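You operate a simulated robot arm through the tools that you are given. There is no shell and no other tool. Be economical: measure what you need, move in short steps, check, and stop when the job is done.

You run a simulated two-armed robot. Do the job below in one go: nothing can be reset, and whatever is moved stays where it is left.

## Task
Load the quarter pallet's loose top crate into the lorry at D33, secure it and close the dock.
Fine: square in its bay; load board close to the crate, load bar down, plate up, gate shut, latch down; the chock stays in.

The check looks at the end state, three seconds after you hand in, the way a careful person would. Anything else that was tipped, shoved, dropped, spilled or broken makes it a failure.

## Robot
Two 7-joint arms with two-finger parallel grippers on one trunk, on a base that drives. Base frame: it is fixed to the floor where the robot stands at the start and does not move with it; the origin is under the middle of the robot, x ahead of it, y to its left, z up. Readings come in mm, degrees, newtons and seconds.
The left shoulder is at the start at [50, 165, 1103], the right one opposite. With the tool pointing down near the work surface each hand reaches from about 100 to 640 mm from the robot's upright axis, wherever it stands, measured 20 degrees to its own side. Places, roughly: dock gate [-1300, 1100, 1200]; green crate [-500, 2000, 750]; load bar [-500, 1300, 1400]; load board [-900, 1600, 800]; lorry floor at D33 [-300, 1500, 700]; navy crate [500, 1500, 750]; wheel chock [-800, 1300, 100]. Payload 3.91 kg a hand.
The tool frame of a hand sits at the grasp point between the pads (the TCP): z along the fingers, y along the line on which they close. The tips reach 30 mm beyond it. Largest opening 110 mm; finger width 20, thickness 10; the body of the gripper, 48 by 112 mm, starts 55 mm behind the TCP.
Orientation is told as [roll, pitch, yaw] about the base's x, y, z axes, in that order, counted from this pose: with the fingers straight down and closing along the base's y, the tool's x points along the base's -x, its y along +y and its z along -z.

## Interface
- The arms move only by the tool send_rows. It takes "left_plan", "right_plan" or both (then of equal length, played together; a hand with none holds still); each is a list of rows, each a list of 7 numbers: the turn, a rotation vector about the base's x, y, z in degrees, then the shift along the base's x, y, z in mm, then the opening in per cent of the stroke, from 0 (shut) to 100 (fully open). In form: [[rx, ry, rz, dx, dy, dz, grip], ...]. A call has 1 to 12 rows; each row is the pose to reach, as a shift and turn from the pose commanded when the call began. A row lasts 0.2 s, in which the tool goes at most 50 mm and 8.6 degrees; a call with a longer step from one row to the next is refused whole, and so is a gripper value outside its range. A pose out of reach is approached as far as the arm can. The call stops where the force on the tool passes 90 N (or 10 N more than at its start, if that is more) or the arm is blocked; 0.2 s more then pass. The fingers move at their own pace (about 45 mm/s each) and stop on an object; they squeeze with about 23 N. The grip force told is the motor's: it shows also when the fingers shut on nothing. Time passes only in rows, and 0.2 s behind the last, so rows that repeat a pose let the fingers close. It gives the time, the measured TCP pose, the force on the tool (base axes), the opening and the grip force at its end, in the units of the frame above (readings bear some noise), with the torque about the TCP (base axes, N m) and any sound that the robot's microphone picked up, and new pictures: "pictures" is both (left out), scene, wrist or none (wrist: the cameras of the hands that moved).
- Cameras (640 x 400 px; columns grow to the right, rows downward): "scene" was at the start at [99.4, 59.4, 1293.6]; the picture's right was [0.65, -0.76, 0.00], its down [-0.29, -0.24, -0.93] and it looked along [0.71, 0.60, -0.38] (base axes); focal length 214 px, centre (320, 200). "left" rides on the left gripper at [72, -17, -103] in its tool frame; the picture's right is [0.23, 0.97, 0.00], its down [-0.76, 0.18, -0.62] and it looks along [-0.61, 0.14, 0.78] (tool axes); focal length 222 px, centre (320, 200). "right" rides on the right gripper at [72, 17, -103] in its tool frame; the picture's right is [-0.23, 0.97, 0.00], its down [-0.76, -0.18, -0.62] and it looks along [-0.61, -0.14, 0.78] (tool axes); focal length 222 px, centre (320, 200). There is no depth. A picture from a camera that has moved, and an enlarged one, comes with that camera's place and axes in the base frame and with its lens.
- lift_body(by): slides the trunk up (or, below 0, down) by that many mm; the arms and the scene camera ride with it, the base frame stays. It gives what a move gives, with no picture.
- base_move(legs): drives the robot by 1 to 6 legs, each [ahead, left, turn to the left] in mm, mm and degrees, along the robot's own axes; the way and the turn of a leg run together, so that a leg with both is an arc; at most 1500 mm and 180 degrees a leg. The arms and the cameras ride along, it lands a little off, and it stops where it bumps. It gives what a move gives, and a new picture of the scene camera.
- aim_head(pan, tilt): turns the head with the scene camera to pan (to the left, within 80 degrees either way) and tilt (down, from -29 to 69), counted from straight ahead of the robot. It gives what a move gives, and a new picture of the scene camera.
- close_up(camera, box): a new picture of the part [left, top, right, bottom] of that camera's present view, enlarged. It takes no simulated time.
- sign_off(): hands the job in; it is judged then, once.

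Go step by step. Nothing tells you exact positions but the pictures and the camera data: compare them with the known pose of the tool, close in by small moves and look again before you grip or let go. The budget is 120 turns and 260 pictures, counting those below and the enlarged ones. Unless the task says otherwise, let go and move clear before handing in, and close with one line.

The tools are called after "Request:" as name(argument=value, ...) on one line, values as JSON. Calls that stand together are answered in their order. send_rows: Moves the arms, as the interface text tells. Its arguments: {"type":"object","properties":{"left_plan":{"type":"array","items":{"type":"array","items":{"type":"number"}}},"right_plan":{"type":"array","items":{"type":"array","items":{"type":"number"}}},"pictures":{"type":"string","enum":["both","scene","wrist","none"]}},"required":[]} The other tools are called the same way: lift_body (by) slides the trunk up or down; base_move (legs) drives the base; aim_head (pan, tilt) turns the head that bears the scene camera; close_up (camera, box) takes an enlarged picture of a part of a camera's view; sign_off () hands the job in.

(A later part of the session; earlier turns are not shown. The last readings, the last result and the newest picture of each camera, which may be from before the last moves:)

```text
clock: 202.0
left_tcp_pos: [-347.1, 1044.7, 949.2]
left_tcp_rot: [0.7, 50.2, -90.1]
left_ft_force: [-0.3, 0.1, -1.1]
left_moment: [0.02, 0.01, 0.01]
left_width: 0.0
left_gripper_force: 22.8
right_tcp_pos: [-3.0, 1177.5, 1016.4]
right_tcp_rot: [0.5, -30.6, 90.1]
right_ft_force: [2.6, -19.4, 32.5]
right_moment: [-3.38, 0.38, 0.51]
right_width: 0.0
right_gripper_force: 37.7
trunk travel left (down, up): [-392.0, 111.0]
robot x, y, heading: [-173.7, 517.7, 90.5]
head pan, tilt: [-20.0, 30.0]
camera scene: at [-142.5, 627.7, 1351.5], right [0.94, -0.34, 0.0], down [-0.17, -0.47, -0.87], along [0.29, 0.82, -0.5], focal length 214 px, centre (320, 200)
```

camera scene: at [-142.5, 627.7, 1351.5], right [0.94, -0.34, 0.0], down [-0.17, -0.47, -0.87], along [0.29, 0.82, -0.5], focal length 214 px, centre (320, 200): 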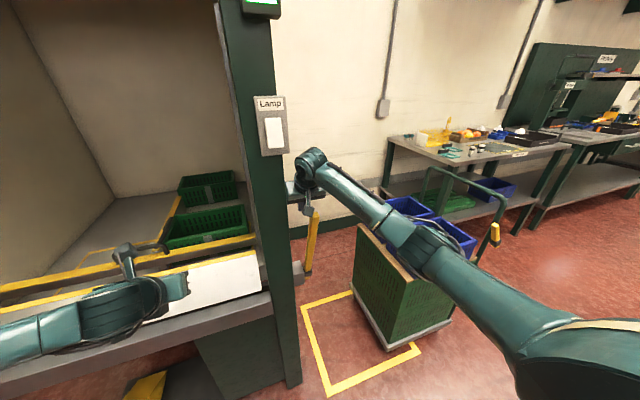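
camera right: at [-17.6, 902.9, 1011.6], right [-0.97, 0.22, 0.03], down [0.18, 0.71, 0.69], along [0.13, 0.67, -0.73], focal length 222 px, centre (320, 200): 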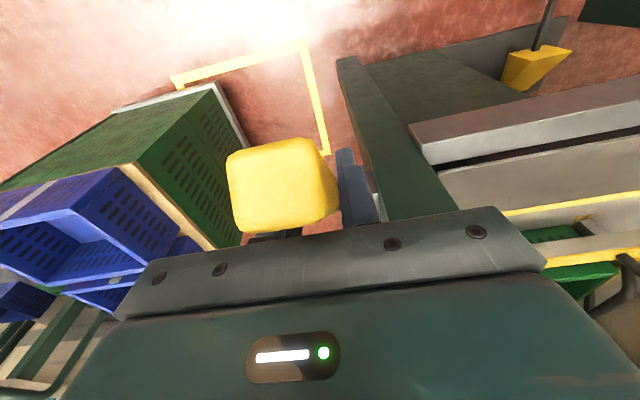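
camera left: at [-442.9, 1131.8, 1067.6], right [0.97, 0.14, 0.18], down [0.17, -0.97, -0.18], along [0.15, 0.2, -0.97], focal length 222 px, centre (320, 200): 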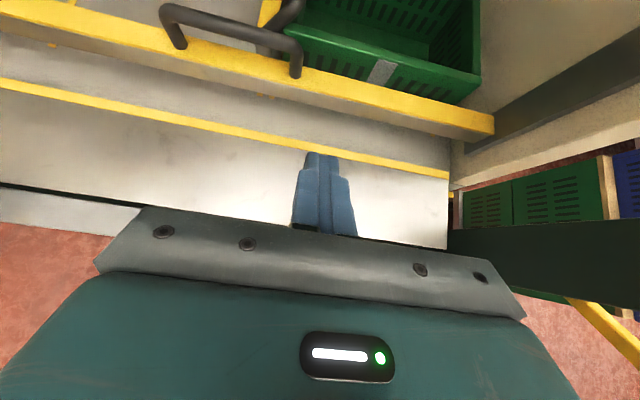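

The fingers slipped off the end, but the lever stays. I'll withdraw, come 90 mm closer and push it on from the front with closed fingers.

Request:
send_rows(right_plan=[[0, 0, 0, 0, -10, 30, 0], [0, 0, 0, 0, -45, 60, 0], [0, 0, 0, 0, -90, 70, 0], [0, 0, 0, 0, -135, 70, 0], [0, 0, 0, 0, -180, 70, 0], [0, 0, 0, 0, -220, 60, 0]], pictures="none")

Request:
send_rows(right_plan=[[0, 0, 0, 0, -10, -40, 0], [0, 0, 0, 0, -10, -80, 0], [0, 0, 0, 0, -10, -110, 0]], pictures="both")

```text
clock: 203.4
left_tcp_pos: [-346.1, 1047.3, 947.1]
left_tcp_rot: [0.6, 49.8, -90.2]
left_ft_force: [0.0, -0.3, -0.1]
left_moment: [0.02, 0.0, 0.02]
left_width: 0.0
left_gripper_force: 22.8
right_tcp_pos: [-2.4, 958.7, 1066.1]
right_tcp_rot: [0.3, -29.8, 90.1]
right_ft_force: [0.0, -0.7, -0.3]
right_moment: [-0.02, 0.01, 0.0]
right_width: 0.1
right_gripper_force: 38.1
trunk travel left (down, up): [-392.0, 111.0]
robot x, y, heading: [-175.9, 519.4, 90.1]
head pan, tilt: [-20.0, 30.0]
```

```text
clock: 204.2
left_tcp_pos: [-346.6, 1048.2, 947.5]
left_tcp_rot: [0.6, 49.7, -90.1]
left_ft_force: [0.1, -0.4, -1.2]
left_moment: [0.03, 0.01, 0.01]
left_width: 0.0
left_gripper_force: 22.8
right_tcp_pos: [-1.5, 948.9, 954.7]
right_tcp_rot: [0.3, -30.1, 90.2]
right_ft_force: [-0.2, 0.3, 0.5]
right_moment: [-0.04, 0.0, -0.04]
right_width: 0.2
right_gripper_force: 37.9
trunk travel left (down, up): [-392.0, 111.0]
robot x, y, heading: [-170.2, 523.6, 90.2]
head pan, tilt: [-20.0, 30.0]
camera scene: at [-141.9, 633.6, 1350.2], right [0.94, -0.34, 0.0], down [-0.17, -0.47, -0.87], along [0.29, 0.81, -0.5], focal length 214 px, centre (320, 200)
camera right: at [-17.7, 835.5, 1007.4], right [-0.97, 0.19, 0.12], down [0.18, 0.35, 0.92], along [0.14, 0.92, -0.37], focal length 222 px, centre (320, 200)
```

scene: 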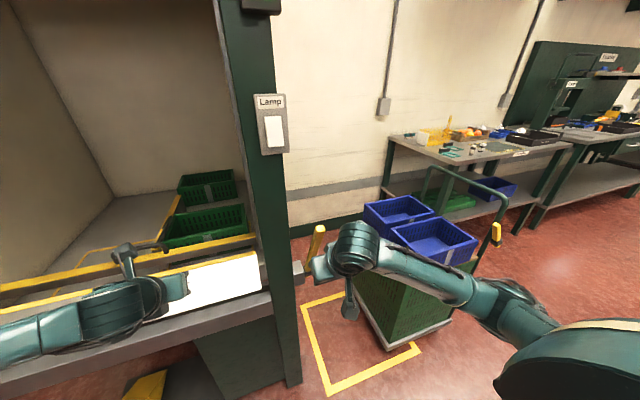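
right: 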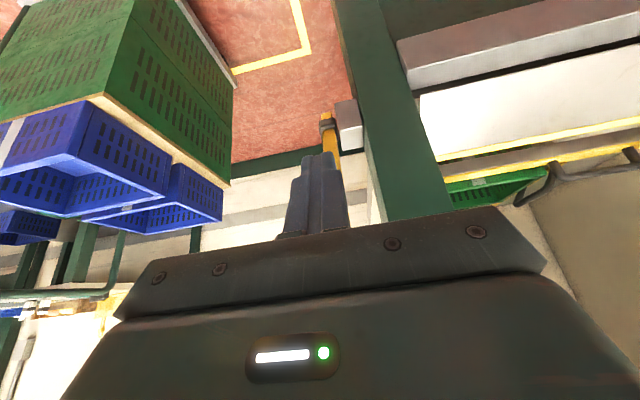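

Request:
base_move(legs=[[90, 0, 0]])

Request:
send_rows(right_plan=[[0, 0, 0, 0, 25, 0, 0], [0, 0, 0, 0, 50, 0, 0], [0, 0, 0, 0, 75, 0, 0], [0, 0, 0, 0, 100, 0, 0], [0, 0, 0, 0, 120, 0, 0]], pictures="scene")

```text
clock: 205.3
left_tcp_pos: [-348.8, 1137.1, 946.5]
left_tcp_rot: [0.6, 49.6, -90.1]
left_ft_force: [0.1, 0.5, 0.6]
left_moment: [0.01, -0.03, 0.03]
left_width: 0.0
left_gripper_force: 23.3
right_tcp_pos: [-2.6, 1039.1, 955.6]
right_tcp_rot: [0.2, -29.9, 90.0]
right_ft_force: [0.9, 0.0, -0.8]
right_moment: [-0.01, 0.0, 0.0]
right_width: 0.0
right_gripper_force: 37.8
trunk travel left (down, up): [-392.0, 111.0]
robot x, y, heading: [-172.6, 606.1, 90.3]
head pan, tilt: [-20.0, 30.0]
camera scene: at [-142.6, 722.6, 1350.0], right [0.94, -0.34, 0.0], down [-0.17, -0.47, -0.87], along [0.29, 0.81, -0.5], focal length 214 px, centre (320, 200)
```

scene: 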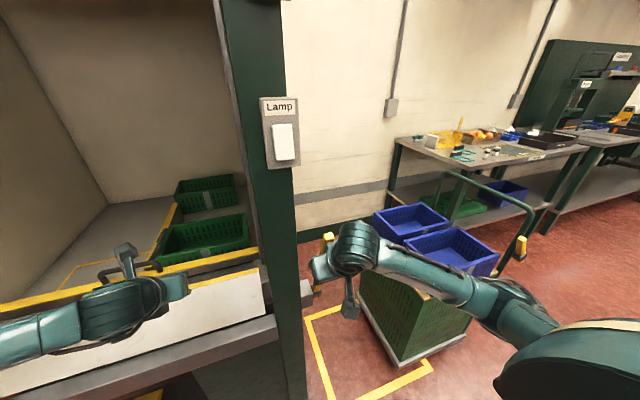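

```text
clock: 206.5
left_tcp_pos: [-347.6, 1137.2, 946.7]
left_tcp_rot: [0.7, 49.8, -90.1]
left_ft_force: [-0.5, -0.4, -0.4]
left_moment: [0.0, 0.0, 0.06]
left_width: 0.0
left_gripper_force: 22.6
right_tcp_pos: [-2.9, 1160.0, 954.3]
right_tcp_rot: [0.4, -30.0, 90.1]
right_ft_force: [-0.1, -1.1, 0.2]
right_moment: [-0.01, 0.01, 0.02]
right_width: 0.0
right_gripper_force: 38.3
trunk travel left (down, up): [-392.0, 111.0]
robot x, y, heading: [-174.7, 608.8, 90.2]
head pan, tilt: [-20.0, 30.0]
camera scene: at [-142.8, 722.4, 1349.9], right [0.94, -0.34, 0.0], down [-0.17, -0.47, -0.87], along [0.29, 0.82, -0.5], focal length 214 px, centre (320, 200)
```

scene: 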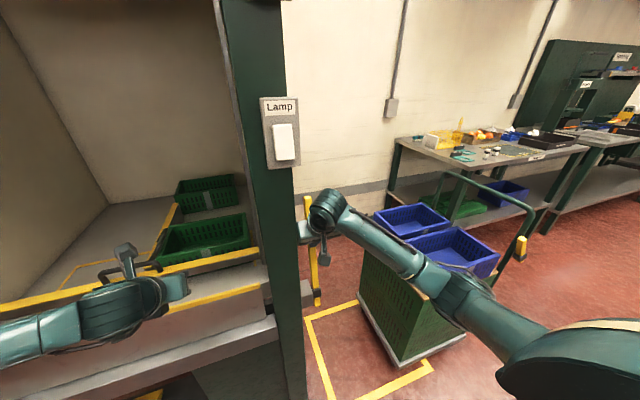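

Request:
send_rows(right_plan=[[0, 0, 0, 0, 20, 0, 0], [0, 0, 0, 0, 40, 0, 0], [0, 0, 0, 0, 60, 0, 0], [0, 0, 0, 0, 80, 0, 0]], pictures="scene")

Request:
close_up(camera="scene", box=[0, 180, 360, 380])

```text
clock: 207.1
left_tcp_pos: [-345.0, 1130.2, 952.5]
left_tcp_rot: [0.6, 50.3, -90.3]
left_ft_force: [-0.1, -0.5, 0.1]
left_moment: [0.03, -0.03, -0.01]
left_width: 0.0
left_gripper_force: 23.1
right_tcp_pos: [-3.9, 1171.2, 955.2]
right_tcp_rot: [0.0, -28.0, 90.6]
right_ft_force: [6.8, -48.7, 27.7]
right_moment: [-0.4, 0.0, -0.21]
right_width: 0.0
right_gripper_force: 37.7
trunk travel left (down, up): [-392.0, 111.0]
robot x, y, heading: [-173.0, 606.3, 90.2]
head pan, tilt: [-20.0, 30.0]
stopped in row 2 (right hand): the force on the tool passed its limit at 109 N (the readings are from after the stop); the commanded pose is now the measured one
camera scene: at [-141.9, 710.3, 1351.8], right [0.94, -0.34, 0.0], down [-0.17, -0.46, -0.87], along [0.3, 0.82, -0.49], focal length 214 px, centre (320, 200)
```

scene: 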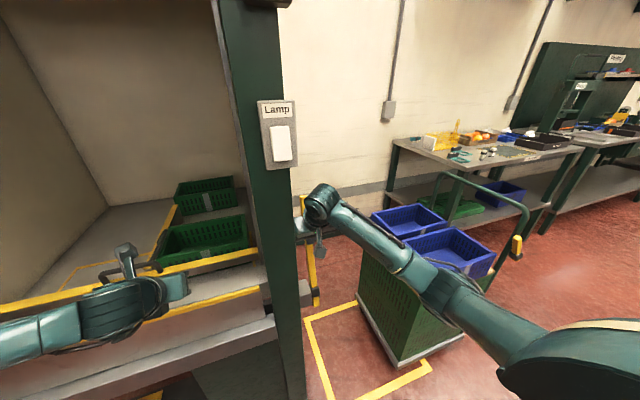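

```text
1.78 times, centred on (180, 280) of scene
camera zoom: at [-141.9, 710.3, 1351.8], right [0.94, -0.34, 0.0], down [-0.17, -0.46, -0.87], along [0.3, 0.82, -0.49], focal length 381 px, centre (569, 58)
```

zoom: 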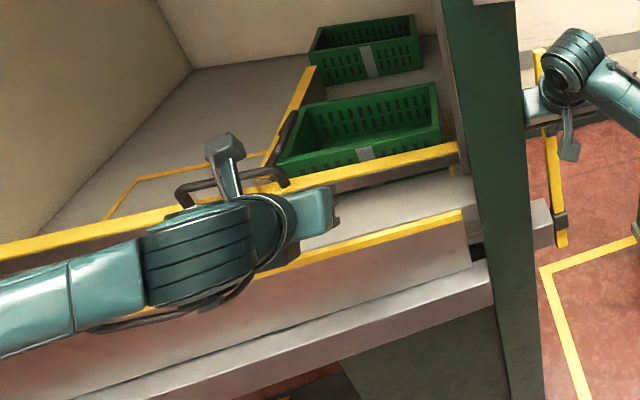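

The lever hit its stop and the plate stands upright. I release and check that it stays.

Request:
send_rows(right_plan=[[0, 0, 0, 0, -40, 0, 0], [0, 0, 0, -5, -80, 20, 0], [0, 0, 0, -15, -120, 60, 0], [0, 0, 0, -25, -160, 100, 0], [0, 0, 0, -35, -190, 140, 0]], pictures="none")

Request:
base_move(legs=[[-300, 0, 0]])

Request:
aim_head(pan=20, tilt=15)

```text
refused: row 3 steps farther than a row can; nothing moved
```

```text
clock: 209.1
left_tcp_pos: [-344.1, 837.7, 945.9]
left_tcp_rot: [0.7, 49.9, -90.5]
left_ft_force: [0.5, -0.2, 0.7]
left_moment: [0.0, 0.0, 0.02]
left_width: 0.0
left_gripper_force: 22.9
right_tcp_pos: [-1.4, 880.9, 948.1]
right_tcp_rot: [0.0, -27.5, 90.3]
right_ft_force: [0.6, 0.6, 1.5]
right_moment: [0.01, 0.03, -0.02]
right_width: 0.1
right_gripper_force: 38.0
trunk travel left (down, up): [-392.0, 111.0]
robot x, y, heading: [-168.7, 312.3, 89.7]
head pan, tilt: [-20.0, 30.0]
camera scene: at [-141.4, 422.2, 1350.2], right [0.94, -0.34, 0.0], down [-0.17, -0.47, -0.87], along [0.3, 0.81, -0.5], focal length 214 px, centre (320, 200)
```

scene: 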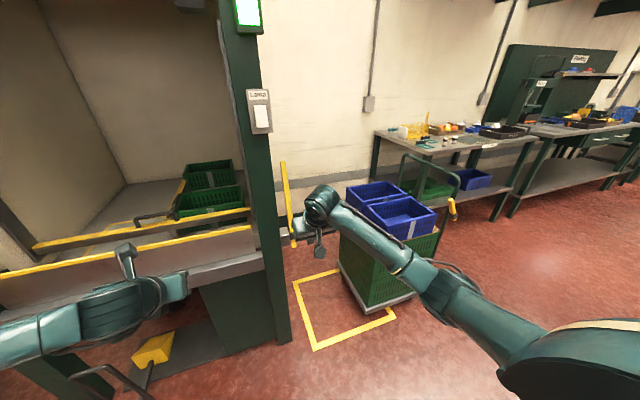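

```text
clock: 210.2
left_tcp_pos: [-345.1, 838.6, 945.8]
left_tcp_rot: [0.6, 49.8, -90.5]
left_ft_force: [0.4, -0.8, -0.1]
left_moment: [0.0, -0.01, 0.02]
left_width: 0.0
left_gripper_force: 23.2
right_tcp_pos: [-1.2, 882.0, 947.2]
right_tcp_rot: [0.0, -27.5, 90.3]
right_ft_force: [-0.2, -1.4, -0.3]
right_moment: [0.01, -0.02, -0.04]
right_width: 0.0
right_gripper_force: 37.8
trunk travel left (down, up): [-392.0, 111.0]
robot x, y, heading: [-172.8, 306.0, 90.0]
head pan, tilt: [20.0, 15.0]
camera scene: at [-204.2, 425.6, 1374.3], right [0.94, 0.34, 0.0], down [0.09, -0.24, -0.97], along [-0.33, 0.91, -0.26], focal length 214 px, centre (320, 200)
```

scene: 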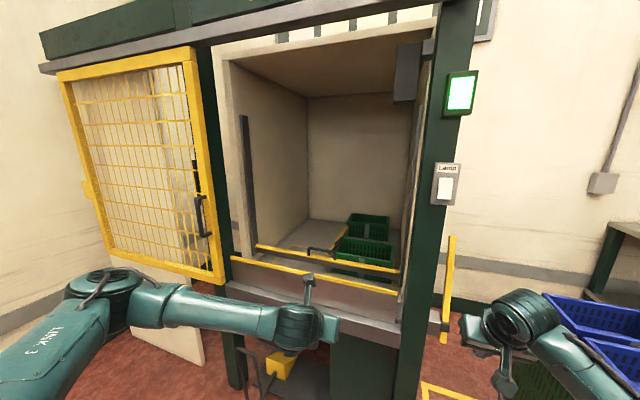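

The plate stays up. Now the gate; I look at its handle and the latch.

Request:
close_up(camera="scene", box=[130, 100, 270, 300])

Request:
close_up(camera="scene", box=[380, 20, 500, 220])

Request:
close_up(camera="scene", box=[40, 20, 260, 160])

```text
2.00 times, centred on (200, 200) of scene
camera zoom: at [-204.2, 425.6, 1374.3], right [0.94, 0.34, 0.0], down [0.09, -0.24, -0.97], along [-0.33, 0.91, -0.26], focal length 429 px, centre (560, 200)
```

zoom: 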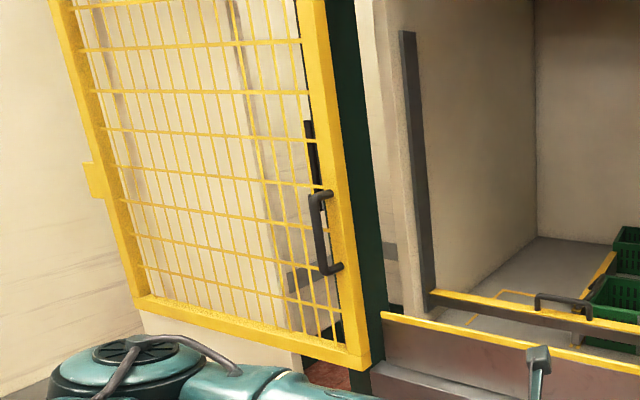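

```text
2.00 times, centred on (440, 120) of scene
camera zoom: at [-204.2, 425.6, 1374.3], right [0.94, 0.34, 0.0], down [0.09, -0.24, -0.97], along [-0.33, 0.91, -0.26], focal length 429 px, centre (80, 360)
```

zoom: 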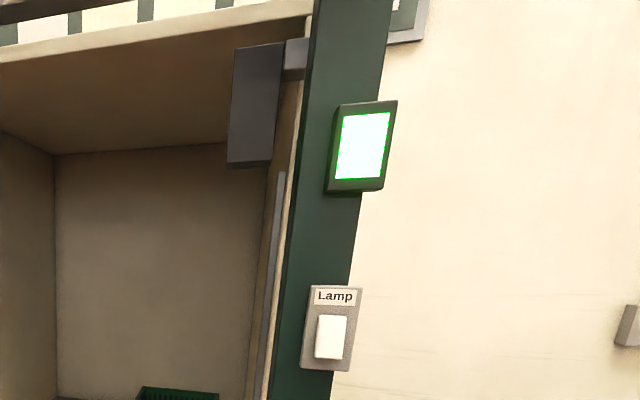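

```text
2.86 times, centred on (150, 90) of scene
camera zoom: at [-204.2, 425.6, 1374.3], right [0.94, 0.34, 0.0], down [0.09, -0.24, -0.97], along [-0.33, 0.91, -0.26], focal length 613 px, centre (806, 514)
```

zoom: 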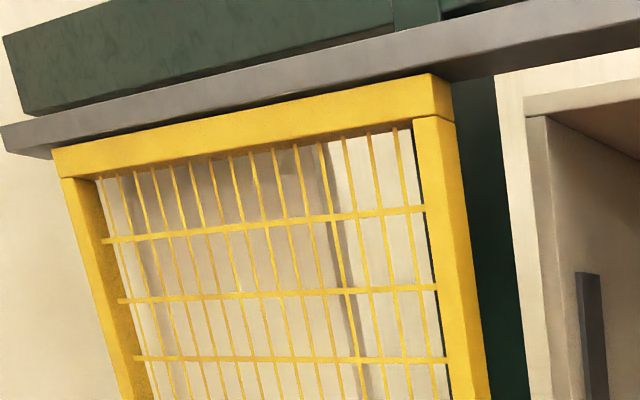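

The latch is on the left post, behind the open gate. The gate handle bar is at about (-912, 1015, 1020..1175). I stow the right hand and go to the left of the handle, to push it right with closed left fingers.

Request:
send_rows(right_plan=[[-3, 0, 0, -8, -20, 32, 0], [-6, 0, 0, -16, -42, 64, 0], [-9, 0, 0, -24, -64, 96, 0], [-12, 0, 0, -32, -86, 128, 0], [-15, 0, 0, -40, -108, 160, 0], [-18, 0, 0, -48, -130, 192, 0], [-21, 0, 0, -56, -152, 224, 0], [-22, 0, 0, -64, -174, 256, 0], [-22, 0, 0, -70, -195, 288, 0]], pictures="none")

Request:
lift_body(by=100)

Request:
base_move(legs=[[100, 600, 0]])

```text
clock: 212.2
left_tcp_pos: [-346.2, 837.7, 946.6]
left_tcp_rot: [0.7, 49.8, -90.3]
left_ft_force: [0.0, -0.7, 0.0]
left_moment: [0.01, -0.02, -0.03]
left_width: 0.2
left_gripper_force: 22.6
right_tcp_pos: [-71.2, 685.9, 1236.6]
right_tcp_rot: [0.1, -5.5, 90.2]
right_ft_force: [0.6, -0.2, -0.3]
right_moment: [0.02, 0.03, -0.02]
right_width: 0.1
right_gripper_force: 37.9
trunk travel left (down, up): [-392.0, 111.0]
robot x, y, heading: [-170.3, 306.4, 90.0]
head pan, tilt: [20.0, 15.0]
```

```text
clock: 213.5
left_tcp_pos: [-344.3, 838.9, 1045.8]
left_tcp_rot: [0.6, 49.7, -90.5]
left_ft_force: [0.2, 1.0, 0.4]
left_moment: [0.01, -0.02, -0.02]
left_width: 0.0
left_gripper_force: 22.8
right_tcp_pos: [-70.9, 687.2, 1335.3]
right_tcp_rot: [0.2, -5.5, 90.3]
right_ft_force: [0.0, -0.5, 0.6]
right_moment: [0.03, 0.02, -0.02]
right_width: 0.1
right_gripper_force: 37.5
trunk travel left (down, up): [-492.0, 11.0]
robot x, y, heading: [-176.4, 311.0, 89.6]
head pan, tilt: [20.0, 15.0]
```

```text
clock: 219.3
left_tcp_pos: [-947.5, 937.9, 1046.3]
left_tcp_rot: [0.6, 49.9, -90.5]
left_ft_force: [-0.5, 0.1, -0.6]
left_moment: [0.02, 0.03, 0.0]
left_width: 0.0
left_gripper_force: 22.8
right_tcp_pos: [-674.6, 787.2, 1335.8]
right_tcp_rot: [0.2, -5.5, 90.2]
right_ft_force: [-0.8, -0.7, 0.0]
right_moment: [-0.01, -0.03, 0.01]
right_width: 0.0
right_gripper_force: 37.4
trunk travel left (down, up): [-492.0, 11.0]
robot x, y, heading: [-776.5, 410.1, 89.9]
head pan, tilt: [20.0, 15.0]
camera scene: at [-807.4, 525.3, 1474.3], right [0.94, 0.34, 0.0], down [0.09, -0.24, -0.97], along [-0.33, 0.91, -0.26], focal length 214 px, centre (320, 200)
```

scene: 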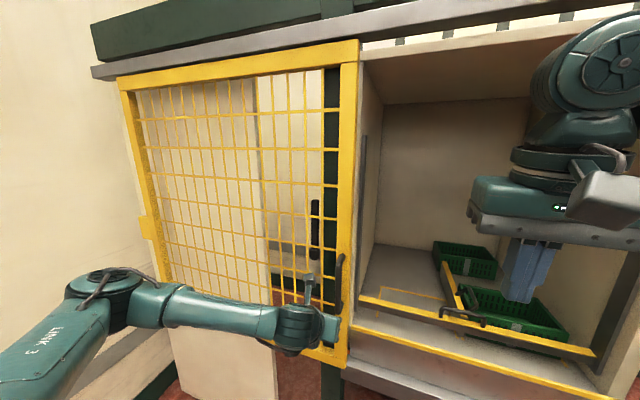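

Request:
send_rows(left_plan=[[0, 0, 0, -15, 0, 25, 0], [0, 0, 0, -20, 0, 45, 0]], pictures="wrist")

Request:
close_up(camera="scene", box=[240, 180, 400, 380])

```text
clock: 219.9
left_tcp_pos: [-968.2, 938.8, 1091.2]
left_tcp_rot: [0.6, 49.7, -90.6]
left_ft_force: [0.0, -0.3, 0.8]
left_moment: [0.01, -0.02, 0.01]
left_width: 0.0
left_gripper_force: 23.2
right_tcp_pos: [-673.9, 787.7, 1337.0]
right_tcp_rot: [0.2, -5.5, 90.2]
right_ft_force: [0.3, 0.2, 0.8]
right_moment: [-0.01, -0.01, -0.02]
right_width: 0.2
right_gripper_force: 37.6
trunk travel left (down, up): [-492.0, 11.0]
robot x, y, heading: [-771.7, 408.1, 90.0]
head pan, tilt: [20.0, 15.0]
camera left: at [-986.5, 906.8, 1212.4], right [0.97, 0.13, 0.18], down [0.16, -0.97, -0.18], along [0.15, 0.2, -0.97], focal length 222 px, centre (320, 200)
```

left: 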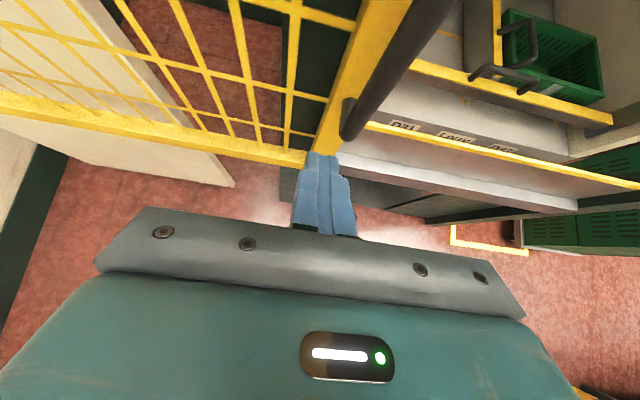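

```text
2.00 times, centred on (320, 280) of scene
camera zoom: at [-807.1, 525.3, 1474.3], right [0.94, 0.34, 0.0], down [0.09, -0.24, -0.97], along [-0.33, 0.91, -0.26], focal length 429 px, centre (320, 40)
```

zoom: 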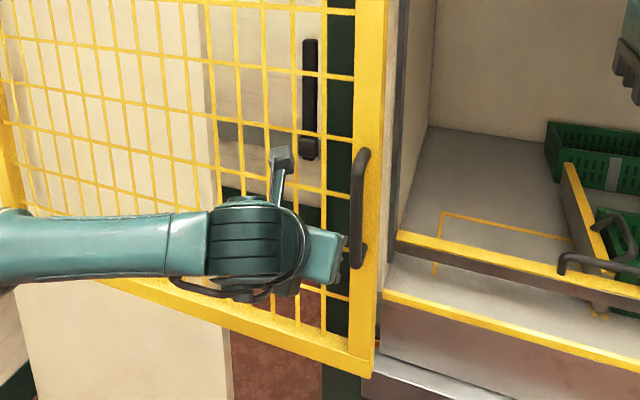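

Request:
close_up(camera="left", box=[370, 100, 540, 170])

Request:
send_rows(left_plan=[[0, 0, 0, 0, 30, 5, 0], [0, 0, 0, 0, 60, 10, 0], [0, 0, 0, 0, 85, 15, 0]], pictures="wrist")

```text
3.76 times, centred on (455, 135) of left
camera zoom: at [-986.5, 906.8, 1212.4], right [0.97, 0.13, 0.18], down [0.16, -0.97, -0.18], along [0.15, 0.2, -0.97], focal length 836 px, centre (-188, 445)
```

zoom: 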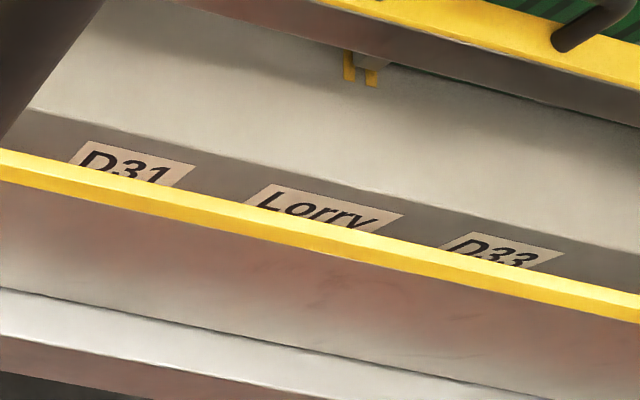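

```text
clock: 220.7
left_tcp_pos: [-969.6, 1024.0, 1106.8]
left_tcp_rot: [0.6, 49.7, -90.4]
left_ft_force: [0.6, 0.6, 0.5]
left_moment: [0.0, 0.04, 0.03]
left_width: 0.0
left_gripper_force: 23.2
right_tcp_pos: [-674.1, 788.1, 1336.0]
right_tcp_rot: [0.2, -5.5, 90.3]
right_ft_force: [0.5, -0.5, -0.4]
right_moment: [-0.01, 0.0, -0.01]
right_width: 0.0
right_gripper_force: 37.3
trunk travel left (down, up): [-492.0, 11.0]
robot x, y, heading: [-772.4, 411.0, 89.8]
head pan, tilt: [20.0, 15.0]
camera left: at [-987.3, 992.1, 1227.2], right [0.97, 0.13, 0.18], down [0.16, -0.97, -0.18], along [0.15, 0.2, -0.97], focal length 222 px, centre (320, 200)
```

left: 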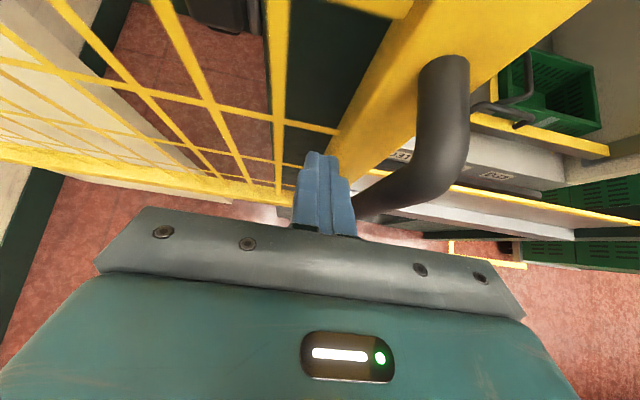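

D33 is indeed the right-hand place. The fingers are left of the handle bar; I push the gate right with the base.

Request:
base_move(legs=[[0, -120, 0]])

Request:
close_up(camera="left", box=[0, 0, 640, 400])

```text
clock: 222.4
left_tcp_pos: [-848.6, 1023.3, 1107.3]
left_tcp_rot: [0.6, 49.8, -90.6]
left_ft_force: [-0.1, -0.5, 0.4]
left_moment: [0.0, 0.02, 0.03]
left_width: 0.3
left_gripper_force: 22.9
right_tcp_pos: [-554.3, 786.1, 1336.9]
right_tcp_rot: [0.2, -5.5, 90.3]
right_ft_force: [0.5, -0.8, -0.3]
right_moment: [0.0, 0.0, 0.0]
right_width: 0.2
right_gripper_force: 37.4
trunk travel left (down, up): [-492.0, 11.0]
robot x, y, heading: [-654.0, 411.8, 90.1]
head pan, tilt: [20.0, 15.0]
camera scene: at [-686.8, 525.3, 1474.3], right [0.94, 0.34, 0.0], down [0.09, -0.24, -0.97], along [-0.33, 0.91, -0.26], focal length 214 px, centre (320, 200)
```

scene: 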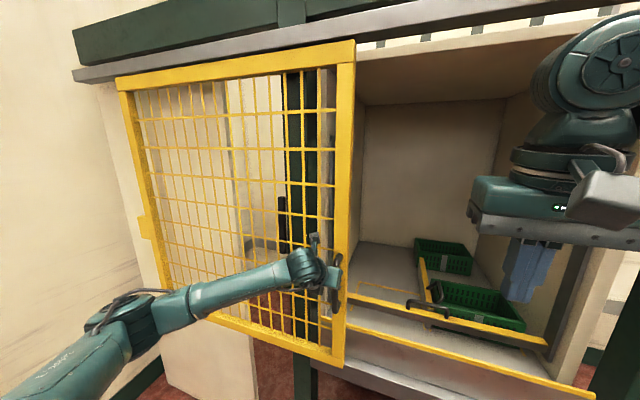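

```text
1.00 times, centred on (320, 200) of left (not enlarged: the box is as wide or as high as the picture)
camera zoom: at [-866.5, 991.5, 1227.6], right [0.97, 0.13, 0.18], down [0.16, -0.97, -0.18], along [0.15, 0.2, -0.97], focal length 222 px, centre (320, 200)
```

zoom: 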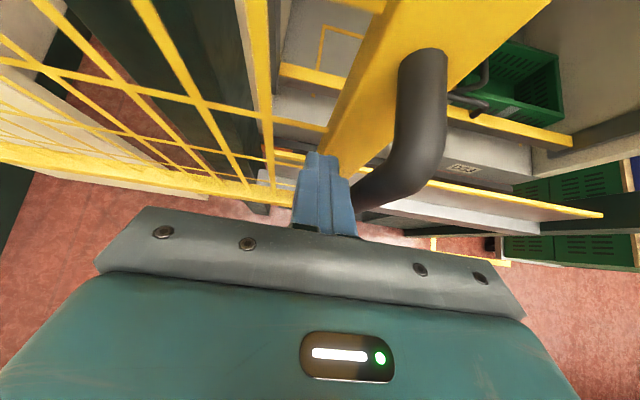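

Request:
base_move(legs=[[0, -330, 0]])

```text
clock: 225.9
left_tcp_pos: [-517.2, 1024.3, 1107.2]
left_tcp_rot: [0.8, 49.8, -90.5]
left_ft_force: [-0.7, -0.1, 0.0]
left_moment: [0.01, -0.01, -0.01]
left_width: 0.1
left_gripper_force: 22.8
right_tcp_pos: [-224.1, 787.6, 1335.5]
right_tcp_rot: [0.2, -5.5, 90.3]
right_ft_force: [0.5, 0.0, -0.4]
right_moment: [0.02, 0.0, -0.03]
right_width: 0.1
right_gripper_force: 37.3
trunk travel left (down, up): [-492.0, 11.0]
robot x, y, heading: [-321.3, 410.2, 90.3]
head pan, tilt: [20.0, 15.0]
camera scene: at [-356.6, 525.7, 1474.3], right [0.94, 0.34, 0.0], down [0.09, -0.24, -0.97], along [-0.33, 0.91, -0.26], focal length 214 px, centre (320, 200)
```

scene: 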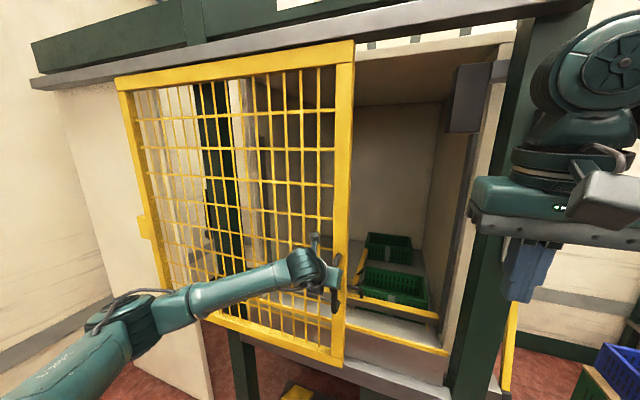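

Request:
base_move(legs=[[0, -270, 0]])

```text
clock: 228.8
left_tcp_pos: [-245.9, 1023.3, 1106.9]
left_tcp_rot: [0.8, 49.9, -90.5]
left_ft_force: [-0.4, -0.2, 0.2]
left_moment: [0.0, -0.01, 0.01]
left_width: 0.1
left_gripper_force: 23.3
right_tcp_pos: [46.7, 787.7, 1335.8]
right_tcp_rot: [0.1, -5.4, 90.3]
right_ft_force: [-0.5, 0.0, -0.2]
right_moment: [0.01, -0.01, -0.02]
right_width: 0.0
right_gripper_force: 37.5
trunk travel left (down, up): [-492.0, 11.0]
robot x, y, heading: [-51.2, 411.6, 89.6]
head pan, tilt: [20.0, 15.0]
camera scene: at [-86.2, 526.0, 1474.3], right [0.94, 0.34, 0.0], down [0.09, -0.24, -0.97], along [-0.33, 0.91, -0.26], focal length 214 px, centre (320, 200)
```

scene: 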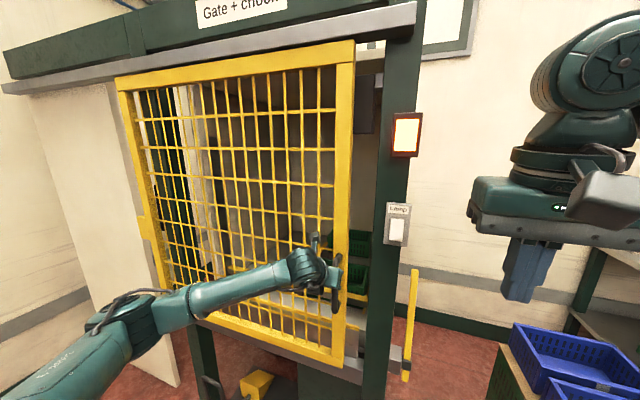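

Nearly closed (the signal lamp changed). I push the last part in small legs.

Request:
base_move(legs=[[0, -70, 0]])

Request:
send_rows(left_plan=[[0, 0, 0, 10, 0, 0, 0], [0, 0, 0, 20, 0, 0, 0], [0, 0, 0, 30, 0, 0, 0]], pictures="scene")

```text
clock: 230.1
left_tcp_pos: [-175.5, 1023.5, 1107.0]
left_tcp_rot: [0.9, 50.0, -90.5]
left_ft_force: [-0.4, -0.3, 0.2]
left_moment: [0.02, 0.02, -0.03]
left_width: 0.0
left_gripper_force: 22.9
right_tcp_pos: [117.0, 788.1, 1336.9]
right_tcp_rot: [0.2, -5.5, 90.4]
right_ft_force: [0.4, 0.2, 0.5]
right_moment: [0.0, -0.01, 0.0]
right_width: 0.2
right_gripper_force: 37.7
trunk travel left (down, up): [-492.0, 11.0]
robot x, y, heading: [16.2, 410.6, 90.0]
head pan, tilt: [20.0, 15.0]
camera scene: at [-16.2, 525.9, 1474.3], right [0.94, 0.34, 0.0], down [0.09, -0.24, -0.97], along [-0.33, 0.91, -0.26], focal length 214 px, centre (320, 200)
```

scene: 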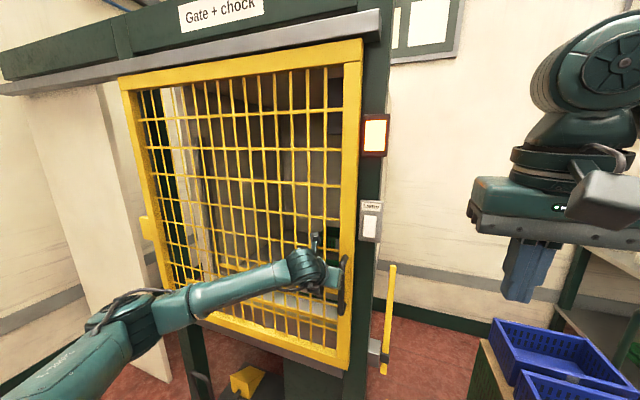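

```text
clock: 230.9
left_tcp_pos: [-156.9, 1023.3, 1107.8]
left_tcp_rot: [0.7, 50.0, -89.8]
left_ft_force: [-28.2, -4.9, 3.6]
left_moment: [0.04, -0.16, -0.06]
left_width: 0.0
left_gripper_force: 23.2
right_tcp_pos: [111.3, 786.3, 1336.8]
right_tcp_rot: [-0.2, -5.6, 90.5]
right_ft_force: [-0.6, 0.3, 0.8]
right_moment: [-0.01, 0.0, -0.02]
right_width: 0.0
right_gripper_force: 37.4
trunk travel left (down, up): [-492.0, 11.0]
robot x, y, heading: [17.3, 411.7, 90.3]
head pan, tilt: [20.0, 15.0]
camera scene: at [-21.8, 524.9, 1474.3], right [0.94, 0.34, 0.0], down [0.09, -0.24, -0.97], along [-0.33, 0.91, -0.26], focal length 214 px, centre (320, 200)
```

scene: 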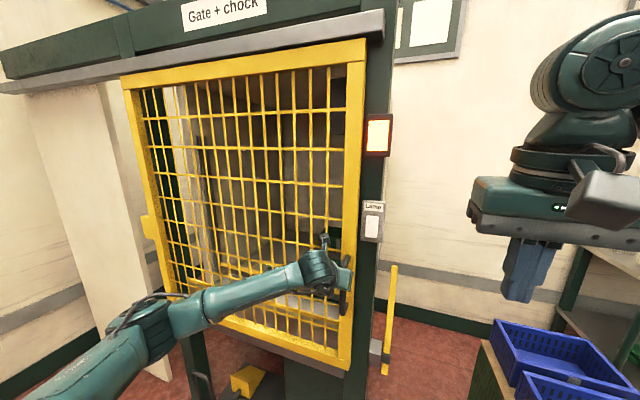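

Request:
send_rows(left_plan=[[0, 0, 0, 8, 0, 0, 0], [0, 0, 0, 15, 0, 0, 0]], pictures="none")

Request:
send_rows(left_plan=[[0, 0, 0, -25, 0, 0, 0], [0, 0, 0, -50, 0, 0, 0], [0, 0, 0, -55, -40, 0, 0], [0, 0, 0, -55, -80, 0, 0], [0, 0, 0, -55, -110, 0, 0]], pictures="scene")

Request:
close_up(camera="scene", box=[100, 40, 420, 380])

```text
clock: 231.5
left_tcp_pos: [-156.8, 1023.2, 1106.4]
left_tcp_rot: [-0.2, 49.9, -89.0]
left_ft_force: [-65.2, -15.0, 9.9]
left_moment: [0.09, -0.59, -0.13]
left_width: 0.0
left_gripper_force: 22.8
right_tcp_pos: [106.8, 784.9, 1339.5]
right_tcp_rot: [-0.2, -5.7, 90.4]
right_ft_force: [0.1, 0.2, -0.4]
right_moment: [-0.01, -0.04, -0.04]
right_width: 0.0
right_gripper_force: 37.6
trunk travel left (down, up): [-492.0, 11.0]
robot x, y, heading: [16.3, 406.0, 90.0]
head pan, tilt: [20.0, 15.0]
```

```text
clock: 232.7
left_tcp_pos: [-185.7, 914.9, 1107.7]
left_tcp_rot: [0.9, 49.9, -90.5]
left_ft_force: [0.0, -0.4, -0.6]
left_moment: [0.02, 0.02, -0.01]
left_width: 0.1
left_gripper_force: 23.3
right_tcp_pos: [116.9, 786.9, 1336.7]
right_tcp_rot: [0.1, -5.5, 90.3]
right_ft_force: [-0.4, -0.4, 0.2]
right_moment: [-0.01, 0.01, -0.01]
right_width: 0.0
right_gripper_force: 37.7
trunk travel left (down, up): [-492.0, 11.0]
robot x, y, heading: [15.1, 411.1, 89.7]
head pan, tilt: [20.0, 15.0]
camera scene: at [-16.7, 525.5, 1474.4], right [0.94, 0.34, 0.0], down [0.09, -0.24, -0.97], along [-0.33, 0.91, -0.26], focal length 214 px, centre (320, 200)
```

scene: 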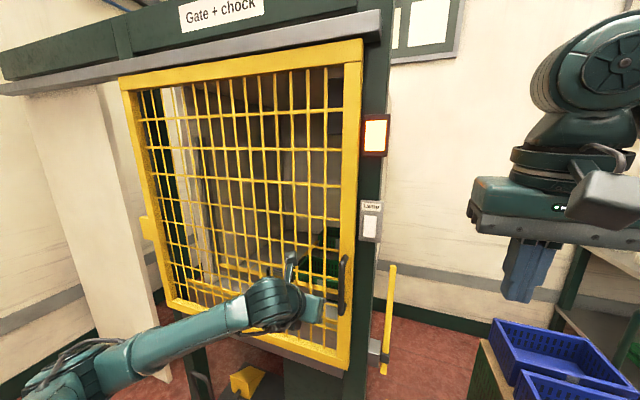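

```text
1.18 times, centred on (260, 210) of scene
camera zoom: at [-16.7, 525.5, 1474.4], right [0.94, 0.34, 0.0], down [0.09, -0.24, -0.97], along [-0.33, 0.91, -0.26], focal length 252 px, centre (391, 188)
```

zoom: 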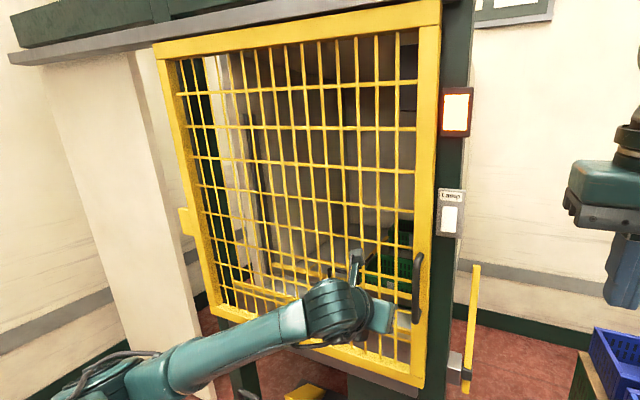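

The gate is against its stop. Now the latch on the left post: I drive left and look at it.

Request:
base_move(legs=[[-60, 0, 0], [0, 720, 0]])

Request:
close_up(camera="scene", box=[80, 100, 340, 320])

```text
clock: 240.0
left_tcp_pos: [-898.2, 857.4, 1108.0]
left_tcp_rot: [0.9, 50.0, -90.9]
left_ft_force: [0.8, 0.3, 0.5]
left_moment: [0.01, 0.02, -0.01]
left_width: 0.3
left_gripper_force: 22.9
right_tcp_pos: [-595.6, 727.9, 1336.0]
right_tcp_rot: [0.2, -5.6, 89.9]
right_ft_force: [-0.8, -0.2, -0.9]
right_moment: [-0.01, -0.02, 0.0]
right_width: 0.1
right_gripper_force: 38.0
trunk travel left (down, up): [-492.0, 11.0]
robot x, y, heading: [-699.6, 350.3, 89.6]
head pan, tilt: [20.0, 15.0]
camera scene: at [-731.1, 467.8, 1474.3], right [0.94, 0.34, 0.0], down [0.09, -0.24, -0.97], along [-0.32, 0.91, -0.26], focal length 214 px, centre (320, 200)
```

scene: 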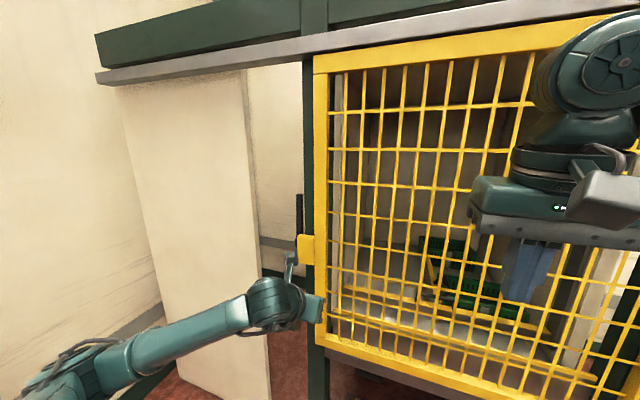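

```text
1.82 times, centred on (210, 210) of scene
camera zoom: at [-731.1, 467.8, 1474.3], right [0.94, 0.34, 0.0], down [0.09, -0.24, -0.97], along [-0.32, 0.91, -0.26], focal length 390 px, centre (520, 182)
```

zoom: 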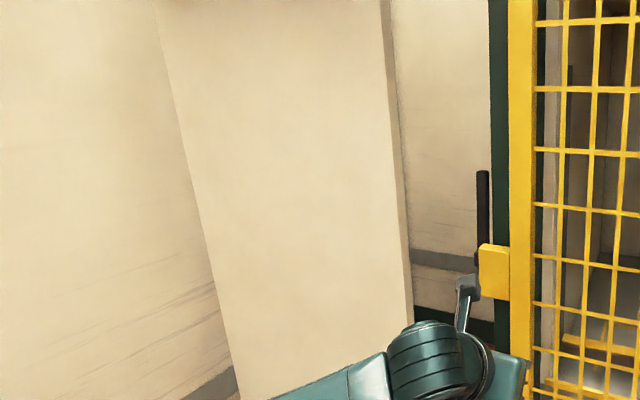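

The latch is a dark upright bar beside the yellow keeper tab. I look at it from another angle.

Request:
send_rows(left_plan=[[0, 0, 0, 0, -20, -40, 0], [0, 0, 0, 0, -40, -80, 0], [0, 0, 0, 0, -50, -120, 0]], pictures="none")

Request:
base_move(legs=[[0, 280, 0]])

Request:
close_up(camera="scene", box=[340, 130, 500, 290])

```text
clock: 240.8
left_tcp_pos: [-905.0, 818.9, 1024.4]
left_tcp_rot: [0.8, 50.2, -91.9]
left_ft_force: [-0.3, -0.3, -0.4]
left_moment: [0.02, -0.01, 0.01]
left_width: 0.0
left_gripper_force: 23.2
left hand out of reach, approached as far as the arm can: row 2, 3
right_tcp_pos: [-595.9, 728.9, 1336.4]
right_tcp_rot: [0.1, -5.5, 89.8]
right_ft_force: [-0.4, 0.1, 0.0]
right_moment: [-0.02, -0.02, 0.0]
right_width: 0.3
right_gripper_force: 37.9
trunk travel left (down, up): [-492.0, 11.0]
robot x, y, heading: [-698.2, 349.9, 89.8]
head pan, tilt: [20.0, 15.0]
```

```text
clock: 243.9
left_tcp_pos: [-1183.9, 821.5, 1025.3]
left_tcp_rot: [0.6, 50.1, -92.1]
left_ft_force: [0.4, 0.6, -0.8]
left_moment: [-0.02, 0.01, 0.0]
left_width: 0.0
left_gripper_force: 22.6
right_tcp_pos: [-876.2, 730.3, 1336.1]
right_tcp_rot: [0.2, -5.5, 89.9]
right_ft_force: [0.1, 0.1, 0.1]
right_moment: [-0.01, -0.01, -0.01]
right_width: 0.1
right_gripper_force: 37.9
trunk travel left (down, up): [-492.0, 11.0]
robot x, y, heading: [-977.2, 355.3, 89.6]
head pan, tilt: [20.0, 15.0]
camera scene: at [-1011.7, 469.6, 1474.3], right [0.94, 0.34, 0.0], down [0.09, -0.24, -0.97], along [-0.32, 0.91, -0.26], focal length 214 px, centre (320, 200)
```

scene: 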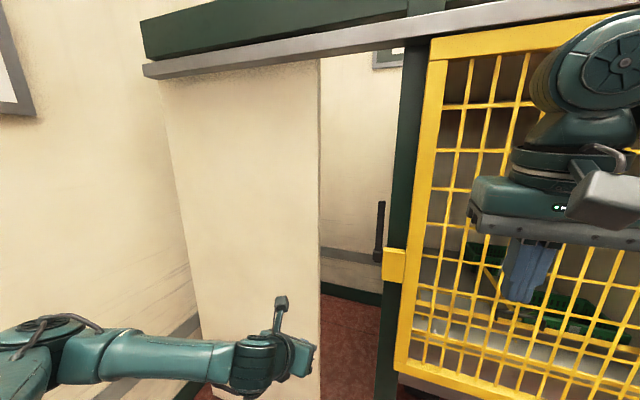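

```text
2.50 times, centred on (420, 210) of scene
camera zoom: at [-1011.7, 469.6, 1474.3], right [0.94, 0.34, 0.0], down [0.09, -0.24, -0.97], along [-0.32, 0.91, -0.26], focal length 536 px, centre (70, 175)
```

zoom: 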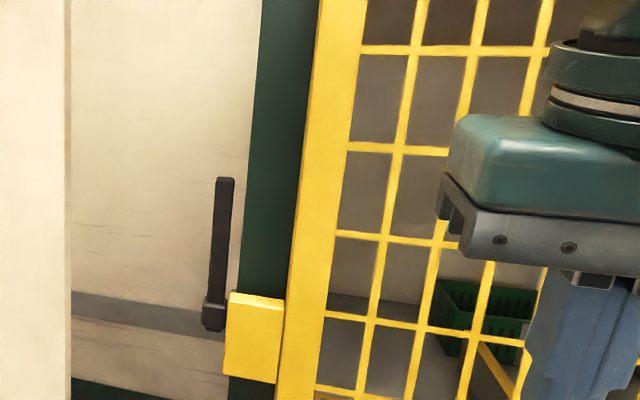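

The latch pivots at about (-1042, 1119, 1120) and stands up to z 1295, just left of the keeper. It should swing down towards me. I bring the left hand up in front of it.

Request:
base_move(legs=[[130, -70, 0]])

Request:
send_rows(left_plan=[[0, 0, 0, 10, 5, 40, 31], [1, 0, 0.5, 20, 10, 80, 31], [3, 0, 1, 30, 20, 120, 31], [5, 0, 1.5, 40, 30, 160, 31], [7, 0, 2, 50, 45, 200, 31], [9, 0, 2, 60, 60, 235, 31], [10, 0, 2, 71, 80, 262, 31]], pictures="both")

```text
clock: 245.2
left_tcp_pos: [-1112.5, 952.5, 1023.8]
left_tcp_rot: [0.4, 50.0, -92.2]
left_ft_force: [0.2, 0.1, -0.3]
left_moment: [-0.01, 0.0, -0.03]
left_width: 0.0
left_gripper_force: 22.3
right_tcp_pos: [-805.1, 861.3, 1336.2]
right_tcp_rot: [0.2, -5.6, 89.9]
right_ft_force: [0.1, 0.4, -0.2]
right_moment: [-0.04, 0.03, 0.0]
right_width: 0.0
right_gripper_force: 37.5
trunk travel left (down, up): [-492.0, 11.0]
robot x, y, heading: [-906.5, 483.9, 89.3]
head pan, tilt: [20.0, 15.0]
camera scene: at [-940.1, 600.1, 1474.2], right [0.94, 0.34, 0.0], down [0.09, -0.24, -0.97], along [-0.32, 0.91, -0.26], focal length 214 px, centre (320, 200)
```

scene: 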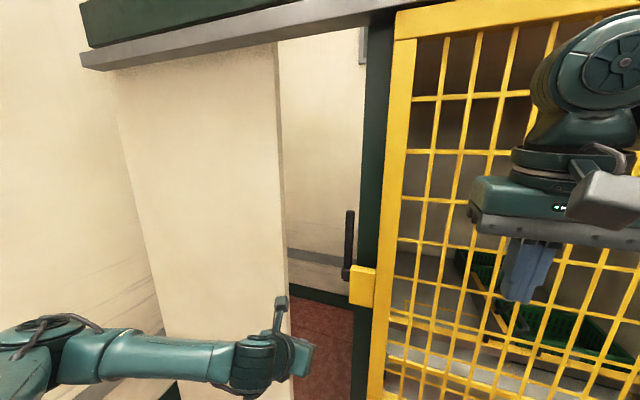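

```text
clock: 246.8
left_tcp_pos: [-1040.5, 1030.9, 1286.0]
left_tcp_rot: [0.0, 60.1, -90.7]
left_ft_force: [0.2, 0.0, -1.0]
left_moment: [-0.02, 0.0, 0.04]
left_width: 34.1
left_gripper_force: 0.0
right_tcp_pos: [-804.9, 860.5, 1337.1]
right_tcp_rot: [0.2, -5.5, 89.9]
right_ft_force: [0.2, -0.1, -0.5]
right_moment: [-0.01, -0.01, -0.02]
right_width: 0.0
right_gripper_force: 37.9
trunk travel left (down, up): [-492.0, 11.0]
robot x, y, heading: [-912.9, 482.1, 89.4]
head pan, tilt: [20.0, 15.0]
camera scene: at [-939.9, 599.6, 1474.2], right [0.94, 0.34, 0.0], down [0.09, -0.24, -0.97], along [-0.32, 0.91, -0.26], focal length 214 px, centre (320, 200)
camera left: at [-1058.2, 978.2, 1400.0], right [0.98, 0.1, 0.2], down [0.17, -0.92, -0.35], along [0.15, 0.37, -0.92], focal length 222 px, centre (320, 200)
```

scene: 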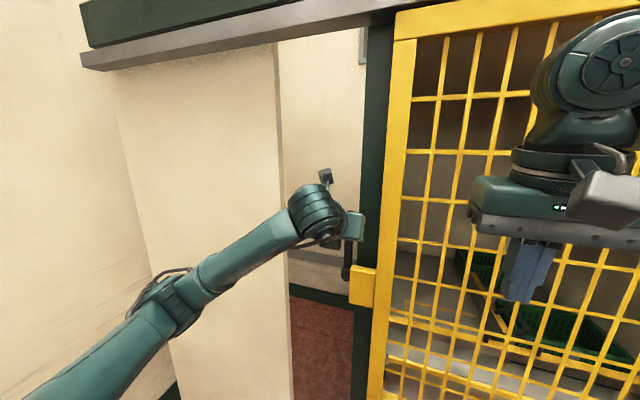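
left: 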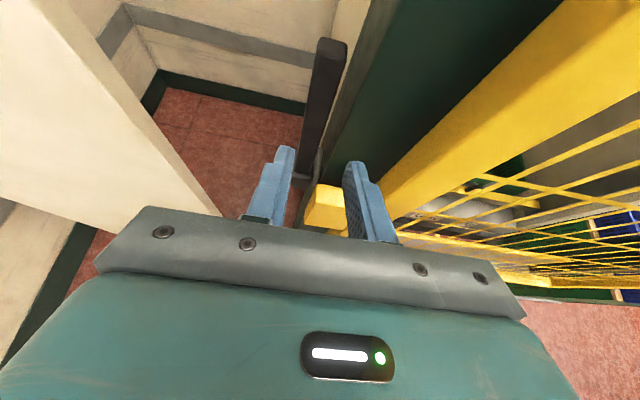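

Request:
send_rows(left_plan=[[0, 0, 0, -4, 30, -10, 31], [0, 0, 0, -4, 55, -20, 31], [0, 0, 0, -4, 70, -22, 31]], pictures="wrist")

Request:
close_up(camera="left", box=[220, 20, 420, 260])

```text
clock: 247.6
left_tcp_pos: [-1043.2, 1085.8, 1266.5]
left_tcp_rot: [-0.2, 60.0, -91.4]
left_ft_force: [-8.3, -72.3, -7.9]
left_moment: [-0.75, 0.24, -1.54]
left_width: 30.8
left_gripper_force: 0.1
right_tcp_pos: [-807.4, 847.8, 1339.9]
right_tcp_rot: [0.0, -6.1, 89.8]
right_ft_force: [-0.4, 1.1, 0.6]
right_moment: [0.01, 0.0, 0.0]
right_width: 0.0
right_gripper_force: 37.1
trunk travel left (down, up): [-492.0, 11.0]
robot x, y, heading: [-909.0, 482.2, 89.7]
head pan, tilt: [20.0, 15.0]
camera left: at [-1061.5, 1033.4, 1381.0], right [0.98, 0.09, 0.19], down [0.16, -0.92, -0.35], along [0.15, 0.37, -0.92], focal length 222 px, centre (320, 200)
```

left: 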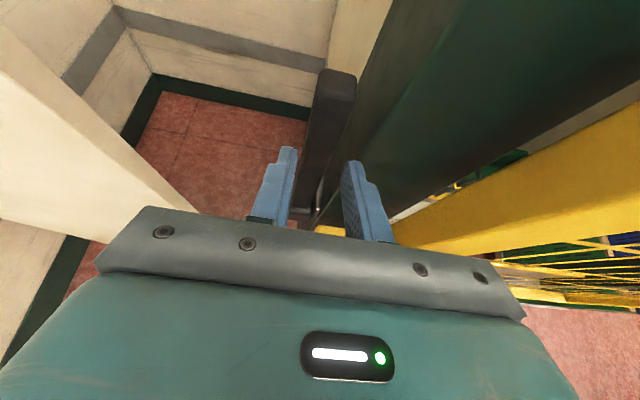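

```text
1.67 times, centred on (320, 140) of left
camera zoom: at [-1061.5, 1033.4, 1381.0], right [0.98, 0.09, 0.19], down [0.16, -0.92, -0.35], along [0.15, 0.37, -0.92], focal length 370 px, centre (320, 300)
```

zoom: 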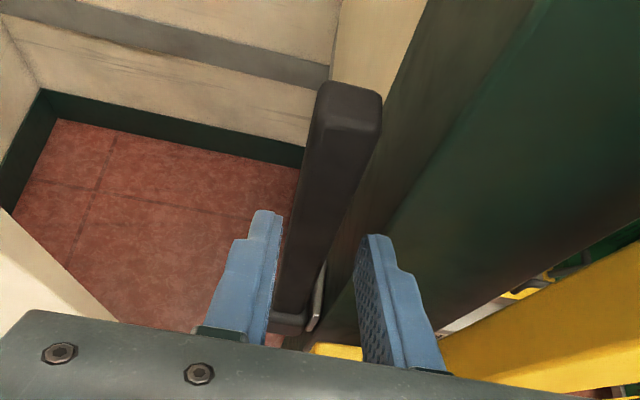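

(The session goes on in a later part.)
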